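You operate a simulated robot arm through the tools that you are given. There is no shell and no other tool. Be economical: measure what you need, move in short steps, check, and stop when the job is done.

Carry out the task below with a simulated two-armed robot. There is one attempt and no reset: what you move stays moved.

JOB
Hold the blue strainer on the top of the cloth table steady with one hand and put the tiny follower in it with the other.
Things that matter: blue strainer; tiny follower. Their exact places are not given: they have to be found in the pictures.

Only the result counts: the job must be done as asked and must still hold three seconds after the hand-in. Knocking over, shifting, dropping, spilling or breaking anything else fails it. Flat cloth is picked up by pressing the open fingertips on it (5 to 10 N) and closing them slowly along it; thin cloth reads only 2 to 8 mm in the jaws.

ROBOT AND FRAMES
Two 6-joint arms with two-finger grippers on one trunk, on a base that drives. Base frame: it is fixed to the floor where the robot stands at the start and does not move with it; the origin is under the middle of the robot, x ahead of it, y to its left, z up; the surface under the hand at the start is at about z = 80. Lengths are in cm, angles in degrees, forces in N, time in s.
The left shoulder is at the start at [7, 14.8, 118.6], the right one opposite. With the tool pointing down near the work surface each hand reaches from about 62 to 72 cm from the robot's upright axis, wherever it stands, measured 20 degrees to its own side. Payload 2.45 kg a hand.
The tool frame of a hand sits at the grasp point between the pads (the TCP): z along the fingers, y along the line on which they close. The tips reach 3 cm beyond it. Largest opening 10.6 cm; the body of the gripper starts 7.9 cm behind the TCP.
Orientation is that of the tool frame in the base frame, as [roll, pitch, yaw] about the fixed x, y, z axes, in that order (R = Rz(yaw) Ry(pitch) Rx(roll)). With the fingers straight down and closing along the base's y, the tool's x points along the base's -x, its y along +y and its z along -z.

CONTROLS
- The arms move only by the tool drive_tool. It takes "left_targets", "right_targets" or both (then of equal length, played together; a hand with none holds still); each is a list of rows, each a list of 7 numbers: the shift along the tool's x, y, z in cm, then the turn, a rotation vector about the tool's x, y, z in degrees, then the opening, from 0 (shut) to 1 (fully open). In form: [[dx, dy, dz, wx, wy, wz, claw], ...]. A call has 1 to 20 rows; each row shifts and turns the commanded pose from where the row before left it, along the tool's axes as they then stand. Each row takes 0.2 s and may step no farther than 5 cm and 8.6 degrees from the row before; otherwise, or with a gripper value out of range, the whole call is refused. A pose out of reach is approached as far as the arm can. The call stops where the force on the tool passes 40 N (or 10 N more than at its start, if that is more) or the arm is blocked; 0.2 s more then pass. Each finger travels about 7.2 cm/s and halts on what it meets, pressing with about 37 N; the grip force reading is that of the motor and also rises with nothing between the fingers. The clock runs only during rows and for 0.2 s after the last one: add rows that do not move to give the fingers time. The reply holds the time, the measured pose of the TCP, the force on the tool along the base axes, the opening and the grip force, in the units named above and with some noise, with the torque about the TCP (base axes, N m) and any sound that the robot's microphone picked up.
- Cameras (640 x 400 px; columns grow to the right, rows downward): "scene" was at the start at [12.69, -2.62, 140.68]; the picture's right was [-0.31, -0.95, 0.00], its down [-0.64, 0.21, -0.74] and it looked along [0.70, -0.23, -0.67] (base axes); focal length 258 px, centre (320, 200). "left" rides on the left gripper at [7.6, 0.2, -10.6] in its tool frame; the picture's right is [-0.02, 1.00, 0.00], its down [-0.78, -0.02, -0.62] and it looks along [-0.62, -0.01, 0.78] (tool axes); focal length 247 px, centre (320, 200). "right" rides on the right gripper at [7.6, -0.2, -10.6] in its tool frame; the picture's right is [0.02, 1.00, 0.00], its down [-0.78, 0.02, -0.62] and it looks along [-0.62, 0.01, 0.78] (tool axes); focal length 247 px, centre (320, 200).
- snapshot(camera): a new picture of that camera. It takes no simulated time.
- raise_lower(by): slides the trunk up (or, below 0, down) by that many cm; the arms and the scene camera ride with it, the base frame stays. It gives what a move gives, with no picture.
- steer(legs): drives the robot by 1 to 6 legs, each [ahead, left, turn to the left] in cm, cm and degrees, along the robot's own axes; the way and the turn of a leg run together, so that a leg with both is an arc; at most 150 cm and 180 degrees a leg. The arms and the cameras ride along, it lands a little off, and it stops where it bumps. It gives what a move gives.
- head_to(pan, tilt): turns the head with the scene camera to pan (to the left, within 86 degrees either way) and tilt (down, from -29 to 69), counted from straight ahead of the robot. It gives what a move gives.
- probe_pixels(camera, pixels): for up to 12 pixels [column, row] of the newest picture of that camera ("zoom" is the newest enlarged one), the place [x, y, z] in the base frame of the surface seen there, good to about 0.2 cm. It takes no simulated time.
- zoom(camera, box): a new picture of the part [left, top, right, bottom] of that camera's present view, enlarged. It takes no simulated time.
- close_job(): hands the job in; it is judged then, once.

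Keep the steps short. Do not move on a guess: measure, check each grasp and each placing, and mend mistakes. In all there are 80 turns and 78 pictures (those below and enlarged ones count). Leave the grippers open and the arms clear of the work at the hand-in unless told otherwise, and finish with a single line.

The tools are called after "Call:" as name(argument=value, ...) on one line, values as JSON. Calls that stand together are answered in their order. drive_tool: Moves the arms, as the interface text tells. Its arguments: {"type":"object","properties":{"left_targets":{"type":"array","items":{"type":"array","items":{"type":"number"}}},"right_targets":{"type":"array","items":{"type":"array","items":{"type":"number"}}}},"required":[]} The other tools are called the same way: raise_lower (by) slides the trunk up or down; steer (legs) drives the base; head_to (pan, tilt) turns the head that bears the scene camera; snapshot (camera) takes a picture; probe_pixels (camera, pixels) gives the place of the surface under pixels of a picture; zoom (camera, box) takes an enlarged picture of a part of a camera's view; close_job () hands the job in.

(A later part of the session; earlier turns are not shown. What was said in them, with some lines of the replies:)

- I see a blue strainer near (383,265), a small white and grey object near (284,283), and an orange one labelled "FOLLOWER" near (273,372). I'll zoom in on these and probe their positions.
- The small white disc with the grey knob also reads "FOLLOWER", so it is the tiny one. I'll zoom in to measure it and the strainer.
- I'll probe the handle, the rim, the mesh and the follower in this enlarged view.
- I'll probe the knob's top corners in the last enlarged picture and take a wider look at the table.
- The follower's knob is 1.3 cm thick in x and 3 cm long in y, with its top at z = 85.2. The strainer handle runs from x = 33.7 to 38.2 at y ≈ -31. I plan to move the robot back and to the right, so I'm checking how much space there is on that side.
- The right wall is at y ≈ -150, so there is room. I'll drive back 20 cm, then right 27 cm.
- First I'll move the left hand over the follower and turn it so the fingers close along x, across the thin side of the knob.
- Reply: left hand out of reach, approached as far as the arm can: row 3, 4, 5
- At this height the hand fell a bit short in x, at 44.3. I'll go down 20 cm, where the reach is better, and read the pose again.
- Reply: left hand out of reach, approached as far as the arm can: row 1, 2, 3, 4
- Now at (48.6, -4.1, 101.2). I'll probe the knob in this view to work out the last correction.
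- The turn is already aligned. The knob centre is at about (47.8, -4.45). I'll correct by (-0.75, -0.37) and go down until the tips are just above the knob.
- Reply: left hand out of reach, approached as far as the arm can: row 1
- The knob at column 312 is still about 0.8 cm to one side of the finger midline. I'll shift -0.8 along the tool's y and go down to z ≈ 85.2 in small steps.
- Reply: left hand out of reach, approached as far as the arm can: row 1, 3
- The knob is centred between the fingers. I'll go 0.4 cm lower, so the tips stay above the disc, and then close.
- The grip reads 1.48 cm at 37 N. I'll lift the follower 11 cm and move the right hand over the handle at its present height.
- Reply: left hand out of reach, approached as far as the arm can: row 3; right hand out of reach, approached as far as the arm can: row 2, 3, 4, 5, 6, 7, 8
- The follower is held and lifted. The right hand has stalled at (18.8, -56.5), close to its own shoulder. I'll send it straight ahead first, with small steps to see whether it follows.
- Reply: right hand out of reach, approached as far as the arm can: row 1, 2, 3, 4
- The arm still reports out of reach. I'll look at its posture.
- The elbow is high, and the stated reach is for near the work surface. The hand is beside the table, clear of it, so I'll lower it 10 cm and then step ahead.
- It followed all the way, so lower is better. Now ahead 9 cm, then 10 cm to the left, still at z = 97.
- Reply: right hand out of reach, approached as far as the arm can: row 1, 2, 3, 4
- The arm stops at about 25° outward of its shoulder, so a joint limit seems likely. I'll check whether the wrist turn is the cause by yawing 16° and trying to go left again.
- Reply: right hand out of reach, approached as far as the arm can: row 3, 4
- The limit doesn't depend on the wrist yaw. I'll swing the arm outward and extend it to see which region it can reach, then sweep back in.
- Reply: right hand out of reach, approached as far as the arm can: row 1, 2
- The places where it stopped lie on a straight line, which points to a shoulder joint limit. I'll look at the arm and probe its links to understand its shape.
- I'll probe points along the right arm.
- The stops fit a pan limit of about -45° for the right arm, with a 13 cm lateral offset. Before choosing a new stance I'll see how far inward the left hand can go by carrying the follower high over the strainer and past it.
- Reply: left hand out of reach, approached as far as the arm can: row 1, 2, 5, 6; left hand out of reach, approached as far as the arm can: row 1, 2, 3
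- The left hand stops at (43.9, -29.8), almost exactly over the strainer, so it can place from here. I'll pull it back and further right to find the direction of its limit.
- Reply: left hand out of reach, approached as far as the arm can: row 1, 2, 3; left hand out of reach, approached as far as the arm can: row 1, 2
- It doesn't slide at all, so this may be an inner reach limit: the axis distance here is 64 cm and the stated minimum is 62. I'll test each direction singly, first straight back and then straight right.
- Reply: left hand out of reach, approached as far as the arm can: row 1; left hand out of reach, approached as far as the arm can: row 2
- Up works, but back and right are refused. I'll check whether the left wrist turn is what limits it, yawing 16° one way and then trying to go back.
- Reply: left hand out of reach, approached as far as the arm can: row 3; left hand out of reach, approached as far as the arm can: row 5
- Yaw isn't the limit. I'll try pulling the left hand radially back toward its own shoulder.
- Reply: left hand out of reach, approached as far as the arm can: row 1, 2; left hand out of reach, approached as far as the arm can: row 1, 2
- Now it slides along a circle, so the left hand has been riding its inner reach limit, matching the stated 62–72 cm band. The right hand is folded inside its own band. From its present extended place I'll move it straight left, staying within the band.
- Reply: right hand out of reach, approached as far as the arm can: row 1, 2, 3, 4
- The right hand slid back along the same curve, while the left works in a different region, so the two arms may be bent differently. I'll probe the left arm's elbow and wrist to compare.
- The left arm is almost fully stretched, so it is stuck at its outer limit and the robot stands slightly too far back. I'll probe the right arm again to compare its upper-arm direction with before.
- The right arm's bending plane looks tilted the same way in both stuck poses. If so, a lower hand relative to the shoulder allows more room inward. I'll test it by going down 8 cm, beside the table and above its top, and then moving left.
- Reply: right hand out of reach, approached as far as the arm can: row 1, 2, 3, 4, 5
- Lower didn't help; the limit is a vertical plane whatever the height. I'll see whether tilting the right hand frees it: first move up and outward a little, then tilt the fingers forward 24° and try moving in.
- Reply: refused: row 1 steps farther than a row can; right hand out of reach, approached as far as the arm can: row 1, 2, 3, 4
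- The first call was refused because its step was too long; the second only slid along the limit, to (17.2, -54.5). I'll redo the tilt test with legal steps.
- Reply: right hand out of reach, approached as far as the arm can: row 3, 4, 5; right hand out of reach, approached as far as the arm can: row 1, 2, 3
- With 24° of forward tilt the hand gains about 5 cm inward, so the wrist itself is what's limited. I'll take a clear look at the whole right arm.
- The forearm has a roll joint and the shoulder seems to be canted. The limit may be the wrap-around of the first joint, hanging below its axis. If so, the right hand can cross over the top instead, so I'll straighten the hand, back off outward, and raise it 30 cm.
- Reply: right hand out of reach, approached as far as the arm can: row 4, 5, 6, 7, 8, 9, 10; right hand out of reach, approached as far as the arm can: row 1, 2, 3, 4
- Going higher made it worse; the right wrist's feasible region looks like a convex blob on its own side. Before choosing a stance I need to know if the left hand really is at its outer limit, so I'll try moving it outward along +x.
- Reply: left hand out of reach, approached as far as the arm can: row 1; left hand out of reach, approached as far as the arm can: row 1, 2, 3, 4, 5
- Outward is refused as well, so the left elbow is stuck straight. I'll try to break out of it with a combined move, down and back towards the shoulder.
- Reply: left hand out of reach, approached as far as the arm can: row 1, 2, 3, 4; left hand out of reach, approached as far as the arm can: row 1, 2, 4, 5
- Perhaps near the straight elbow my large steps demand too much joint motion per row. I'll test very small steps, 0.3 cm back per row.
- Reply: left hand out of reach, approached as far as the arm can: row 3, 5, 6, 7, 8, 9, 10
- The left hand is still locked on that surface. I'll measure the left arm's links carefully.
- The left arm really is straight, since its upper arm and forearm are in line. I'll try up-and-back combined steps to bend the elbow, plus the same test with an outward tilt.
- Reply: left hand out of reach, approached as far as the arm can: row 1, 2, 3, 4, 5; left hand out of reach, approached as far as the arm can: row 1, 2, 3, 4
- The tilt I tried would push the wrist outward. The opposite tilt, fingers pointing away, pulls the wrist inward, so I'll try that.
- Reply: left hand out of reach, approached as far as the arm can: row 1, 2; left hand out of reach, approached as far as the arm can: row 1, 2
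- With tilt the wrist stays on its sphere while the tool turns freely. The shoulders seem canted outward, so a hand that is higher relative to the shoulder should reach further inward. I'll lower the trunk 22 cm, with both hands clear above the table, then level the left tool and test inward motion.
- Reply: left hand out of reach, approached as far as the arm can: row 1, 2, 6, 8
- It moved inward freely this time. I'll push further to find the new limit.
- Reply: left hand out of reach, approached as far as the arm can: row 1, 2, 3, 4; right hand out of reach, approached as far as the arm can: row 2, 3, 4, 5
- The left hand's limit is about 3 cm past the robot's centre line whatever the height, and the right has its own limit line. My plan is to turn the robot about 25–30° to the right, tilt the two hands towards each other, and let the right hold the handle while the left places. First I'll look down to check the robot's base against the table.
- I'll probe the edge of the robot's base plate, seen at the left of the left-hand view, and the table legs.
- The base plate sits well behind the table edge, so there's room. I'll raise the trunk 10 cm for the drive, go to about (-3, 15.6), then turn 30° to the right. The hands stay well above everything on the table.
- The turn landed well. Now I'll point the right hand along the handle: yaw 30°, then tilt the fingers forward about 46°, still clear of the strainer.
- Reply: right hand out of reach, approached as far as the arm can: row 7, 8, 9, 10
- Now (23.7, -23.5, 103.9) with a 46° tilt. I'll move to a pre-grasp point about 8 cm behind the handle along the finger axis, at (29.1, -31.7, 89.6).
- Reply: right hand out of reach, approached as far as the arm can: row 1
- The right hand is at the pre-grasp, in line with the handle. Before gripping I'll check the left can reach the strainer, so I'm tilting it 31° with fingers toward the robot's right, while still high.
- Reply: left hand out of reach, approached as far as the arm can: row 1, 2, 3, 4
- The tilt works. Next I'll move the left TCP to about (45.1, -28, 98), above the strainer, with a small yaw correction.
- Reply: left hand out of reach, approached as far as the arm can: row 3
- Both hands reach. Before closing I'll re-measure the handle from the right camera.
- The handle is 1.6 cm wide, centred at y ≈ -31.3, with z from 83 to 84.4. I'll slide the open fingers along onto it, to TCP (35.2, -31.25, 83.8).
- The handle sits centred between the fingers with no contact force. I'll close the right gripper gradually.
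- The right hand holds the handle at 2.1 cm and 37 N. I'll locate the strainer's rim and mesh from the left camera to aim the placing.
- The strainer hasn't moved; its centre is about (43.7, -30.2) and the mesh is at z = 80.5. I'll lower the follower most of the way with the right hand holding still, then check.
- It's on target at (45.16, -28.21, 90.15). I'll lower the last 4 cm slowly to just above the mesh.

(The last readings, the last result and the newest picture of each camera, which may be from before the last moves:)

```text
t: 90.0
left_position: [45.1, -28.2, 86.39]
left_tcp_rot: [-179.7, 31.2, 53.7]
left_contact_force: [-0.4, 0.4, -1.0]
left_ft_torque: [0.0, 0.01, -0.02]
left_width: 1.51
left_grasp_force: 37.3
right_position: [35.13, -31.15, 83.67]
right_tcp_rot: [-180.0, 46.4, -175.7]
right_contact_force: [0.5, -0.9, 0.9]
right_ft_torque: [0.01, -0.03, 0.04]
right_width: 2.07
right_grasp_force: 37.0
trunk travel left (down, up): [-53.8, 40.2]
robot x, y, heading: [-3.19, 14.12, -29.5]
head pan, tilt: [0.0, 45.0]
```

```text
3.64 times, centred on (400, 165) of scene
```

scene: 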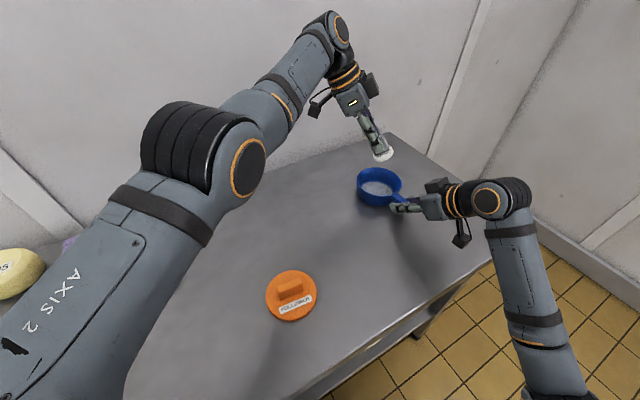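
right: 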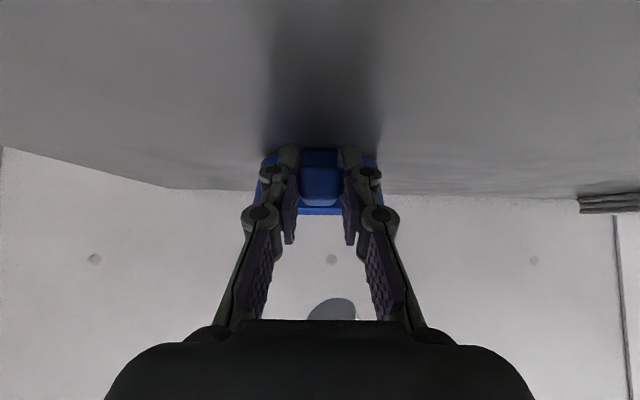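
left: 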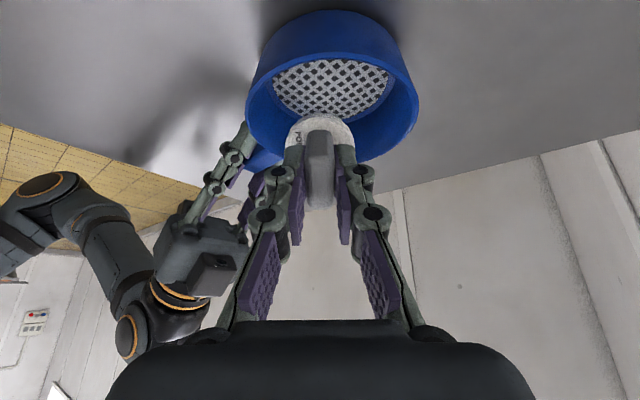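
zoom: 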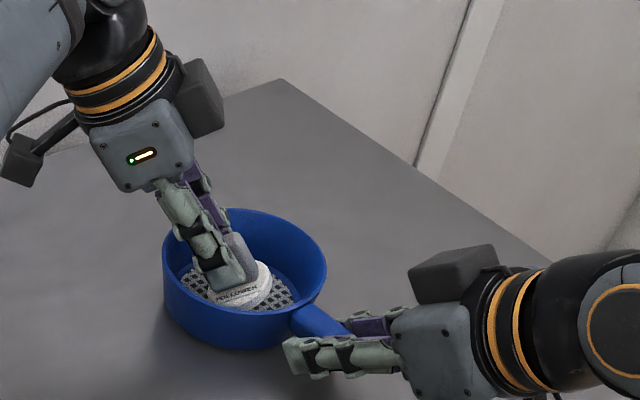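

The follower is inside the strainer, just above the mesh. I'll open the left fingers slightly to release it.

Call:
drive_tool(left_targets=[[0, 0, 0, 0, 0, 0, 0.16], [0, 0, 0, 0, 0, 0, 0.2], [0, 0, 0, 0, 0, 0, 0.27], [0, 0, 0, 0, 0, 0, 0.27]])

Call:
zoom(camera="scene", box=[320, 110, 480, 220])

Call:
snapshot(camera="left")

```text
t: 91.0
left_position: [45.11, -28.2, 86.27]
left_tcp_rot: [-179.5, 31.1, 53.9]
left_contact_force: [-0.3, -0.1, 0.2]
left_ft_torque: [0.01, -0.02, 0.0]
left_width: 2.88
left_grasp_force: 0.1
right_position: [35.05, -31.25, 83.6]
right_tcp_rot: [-180.0, 46.5, -175.8]
right_contact_force: [0.0, -0.2, 0.2]
right_ft_torque: [0.01, -0.04, -0.02]
right_width: 2.04
right_grasp_force: 37.1
trunk travel left (down, up): [-53.8, 40.2]
robot x, y, heading: [-3.17, 14.32, -29.5]
head pan, tilt: [0.0, 45.0]
```

```text
3.64 times, centred on (400, 165) of scene
```

zoom: 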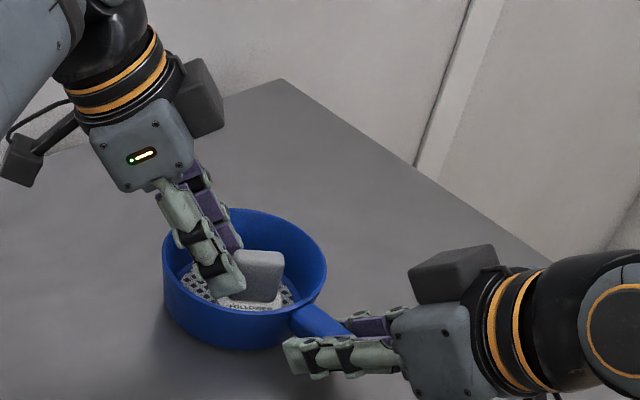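

```text
34 pictures are left
```

left: 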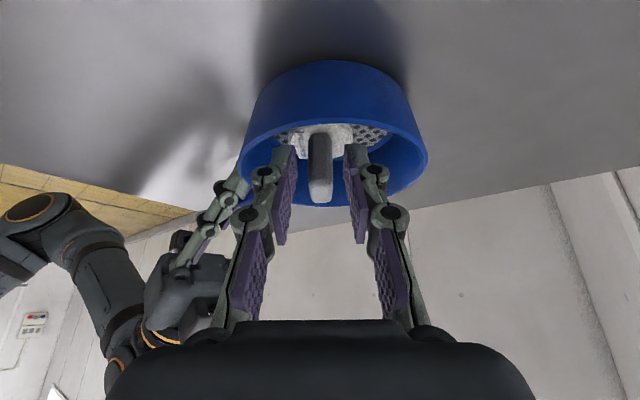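

The follower dropped flat onto the mesh and stands upright. I'll draw the left hand straight up along the path it came down.

Call:
drive_tool(left_targets=[[-0.6, 0, -1.0, 0, 0, 0, 0.3], [-0.7, 0, -1.15, 0, 0, 0, 0.3], [-0.7, 0, -1.15, 0, 0, 0, 0.3], [-1.3, -0.1, -2.5, 0, 0, 0, 0.3], [-1.3, -0.1, -2.5, 0, 0, 0, 0.4], [-1.3, -0.1, -2.5, 0, 0, 0, 0.5], [0, 0, 0, 0, 0, 0, 0.5]])

Call:
zoom(camera="scene", box=[320, 110, 480, 220])

```text
t: 92.5
left_position: [45.17, -27.29, 98.58]
left_tcp_rot: [-179.7, 31.2, 54.0]
left_contact_force: [0.4, -0.2, 0.2]
left_ft_torque: [0.0, 0.02, -0.03]
left_width: 5.3
left_grasp_force: 0.1
right_position: [34.99, -31.19, 83.71]
right_tcp_rot: [-180.0, 46.4, -175.7]
right_contact_force: [-0.2, 0.2, -0.2]
right_ft_torque: [0.0, -0.05, 0.02]
right_width: 2.08
right_grasp_force: 37.5
trunk travel left (down, up): [-53.8, 40.2]
robot x, y, heading: [-3.14, 14.54, -29.8]
head pan, tilt: [0.0, 45.0]
```

```text
3.64 times, centred on (400, 165) of scene
```

zoom: 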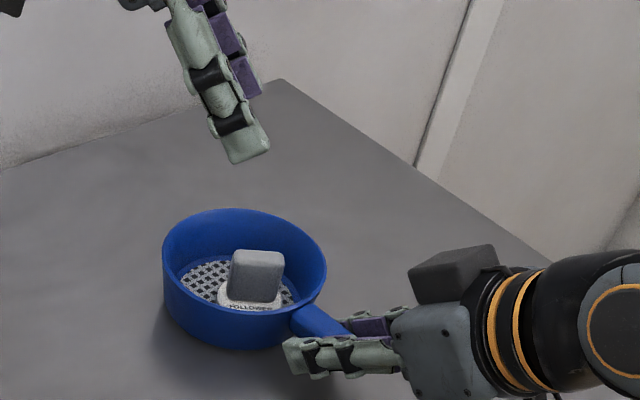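

The follower stands in the strainer and the left hand is clear. Next I'll open the right hand gently, then back it off along its own axis.

Call:
drive_tool(right_targets=[[0, 0, 0, 0, 0, 0, 0.22], [0, 0, 0, 0, 0, 0, 0.3], [0, 0, 0, 0, 0, 0, 0.45], [0, 0, 0, 0, 0, 0, 0.5], [-0.1, 0, -1.5, 0, 0, 0, 0.5], [-0.2, 0, -2.5, 0, 0, 0, 0.5], [-0.2, 0, -2.5, 0, 0, 0, 0.5], [-0.2, 0, -2.5, 0, 0, 0, 0.5], [-2, 0, -3, 0, 0, 0, 0.5], [0, 0, 0, 0, 0, 0, 0.5]])

Call:
snapshot(camera="scene")

Call:
zoom(camera="scene", box=[320, 110, 480, 220])

```text
t: 94.8
left_position: [45.22, -27.4, 98.37]
left_tcp_rot: [-179.6, 30.9, 54.0]
left_contact_force: [-0.3, 0.3, -0.9]
left_ft_torque: [0.01, -0.01, -0.03]
left_width: 5.29
left_grasp_force: 0.0
right_position: [28.4, -31.52, 93.81]
right_tcp_rot: [179.9, 46.4, -175.9]
right_contact_force: [0.0, -0.1, -0.5]
right_ft_torque: [0.05, 0.01, -0.02]
right_width: 5.3
right_grasp_force: 0.0
trunk travel left (down, up): [-53.8, 40.2]
robot x, y, heading: [-3.38, 14.09, -29.8]
head pan, tilt: [0.0, 45.0]
```

```text
32 pictures are left
```

scene: 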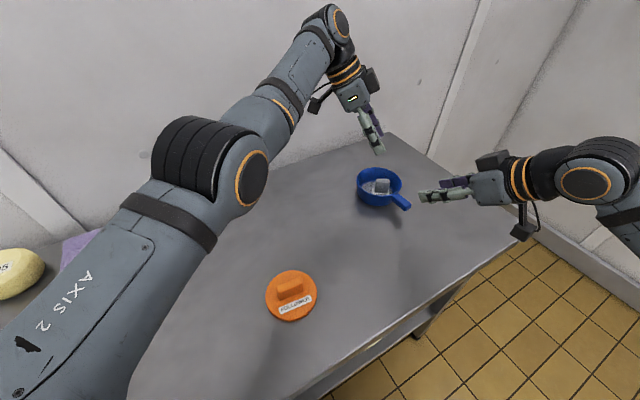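

```text
3.64 times, centred on (400, 165) of scene
```

zoom: 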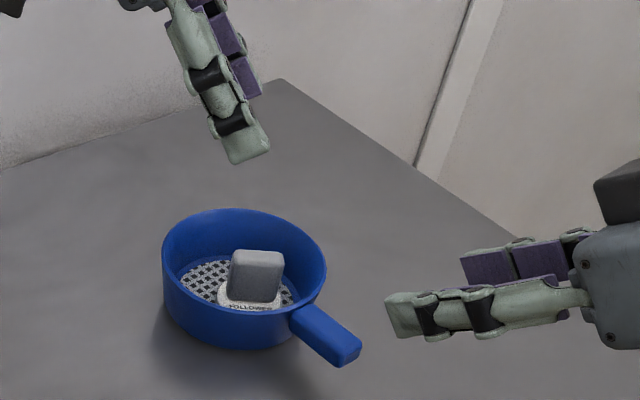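

Strainer unmoved, follower inside, both hands off. I'll raise the trunk 12 cm to bring both arms well clear, and open the grippers fully.

Call:
raise_lower(by=12)

Call:
drive_tool(left_targets=[[0, 0, 0, 0, 0, 0, 0.8], [0, 0, 0, 0, 0, 0, 1], [0, 0, 0, 0, 0, 0, 1]], right_targets=[[0, 0, 0, 0, 0, 0, 0.8], [0, 0, 0, 0, 0, 0, 1], [0, 0, 0, 0, 0, 0, 1]])

Call:
snapshot(camera="scene")

```text
t: 96.2
left_position: [45.18, -27.33, 110.54]
left_tcp_rot: [-179.7, 31.1, 54.1]
left_contact_force: [-0.4, -1.1, -0.4]
left_ft_torque: [-0.03, -0.02, -0.02]
left_width: 5.31
left_grasp_force: 0.0
right_position: [28.36, -31.65, 105.84]
right_tcp_rot: [-180.0, 46.4, -175.8]
right_contact_force: [0.1, 0.0, 0.2]
right_ft_torque: [0.04, -0.03, -0.01]
right_width: 5.28
right_grasp_force: 0.0
trunk travel left (down, up): [-65.8, 28.2]
robot x, y, heading: [-3.3, 14.33, -29.4]
head pan, tilt: [0.0, 45.0]
```

```text
t: 97.0
left_position: [45.05, -27.24, 110.62]
left_tcp_rot: [-179.7, 31.2, 53.9]
left_contact_force: [-0.6, 0.5, -0.4]
left_ft_torque: [-0.02, 0.0, 0.01]
left_width: 10.6
left_grasp_force: 0.1
right_position: [28.37, -31.52, 105.79]
right_tcp_rot: [180.0, 46.4, -175.9]
right_contact_force: [-0.2, 0.2, -0.2]
right_ft_torque: [0.02, 0.01, 0.01]
right_width: 10.6
right_grasp_force: 0.0
trunk travel left (down, up): [-65.8, 28.2]
robot x, y, heading: [-3.51, 14.12, -29.7]
head pan, tilt: [0.0, 45.0]
```

```text
30 pictures are left
```

scene: 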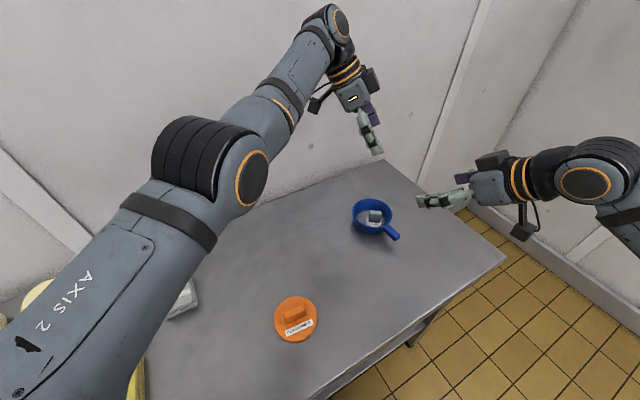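

The follower stands in the strainer, nothing else has moved, and both arms are open and clear. I'm handing the job in.

Call:
close_job()

```text
The job is handed in.
```

The tiny follower stands upright in the blue strainer: the right hand held the handle steady while the left hand set it in, and both hands are now open and clear.
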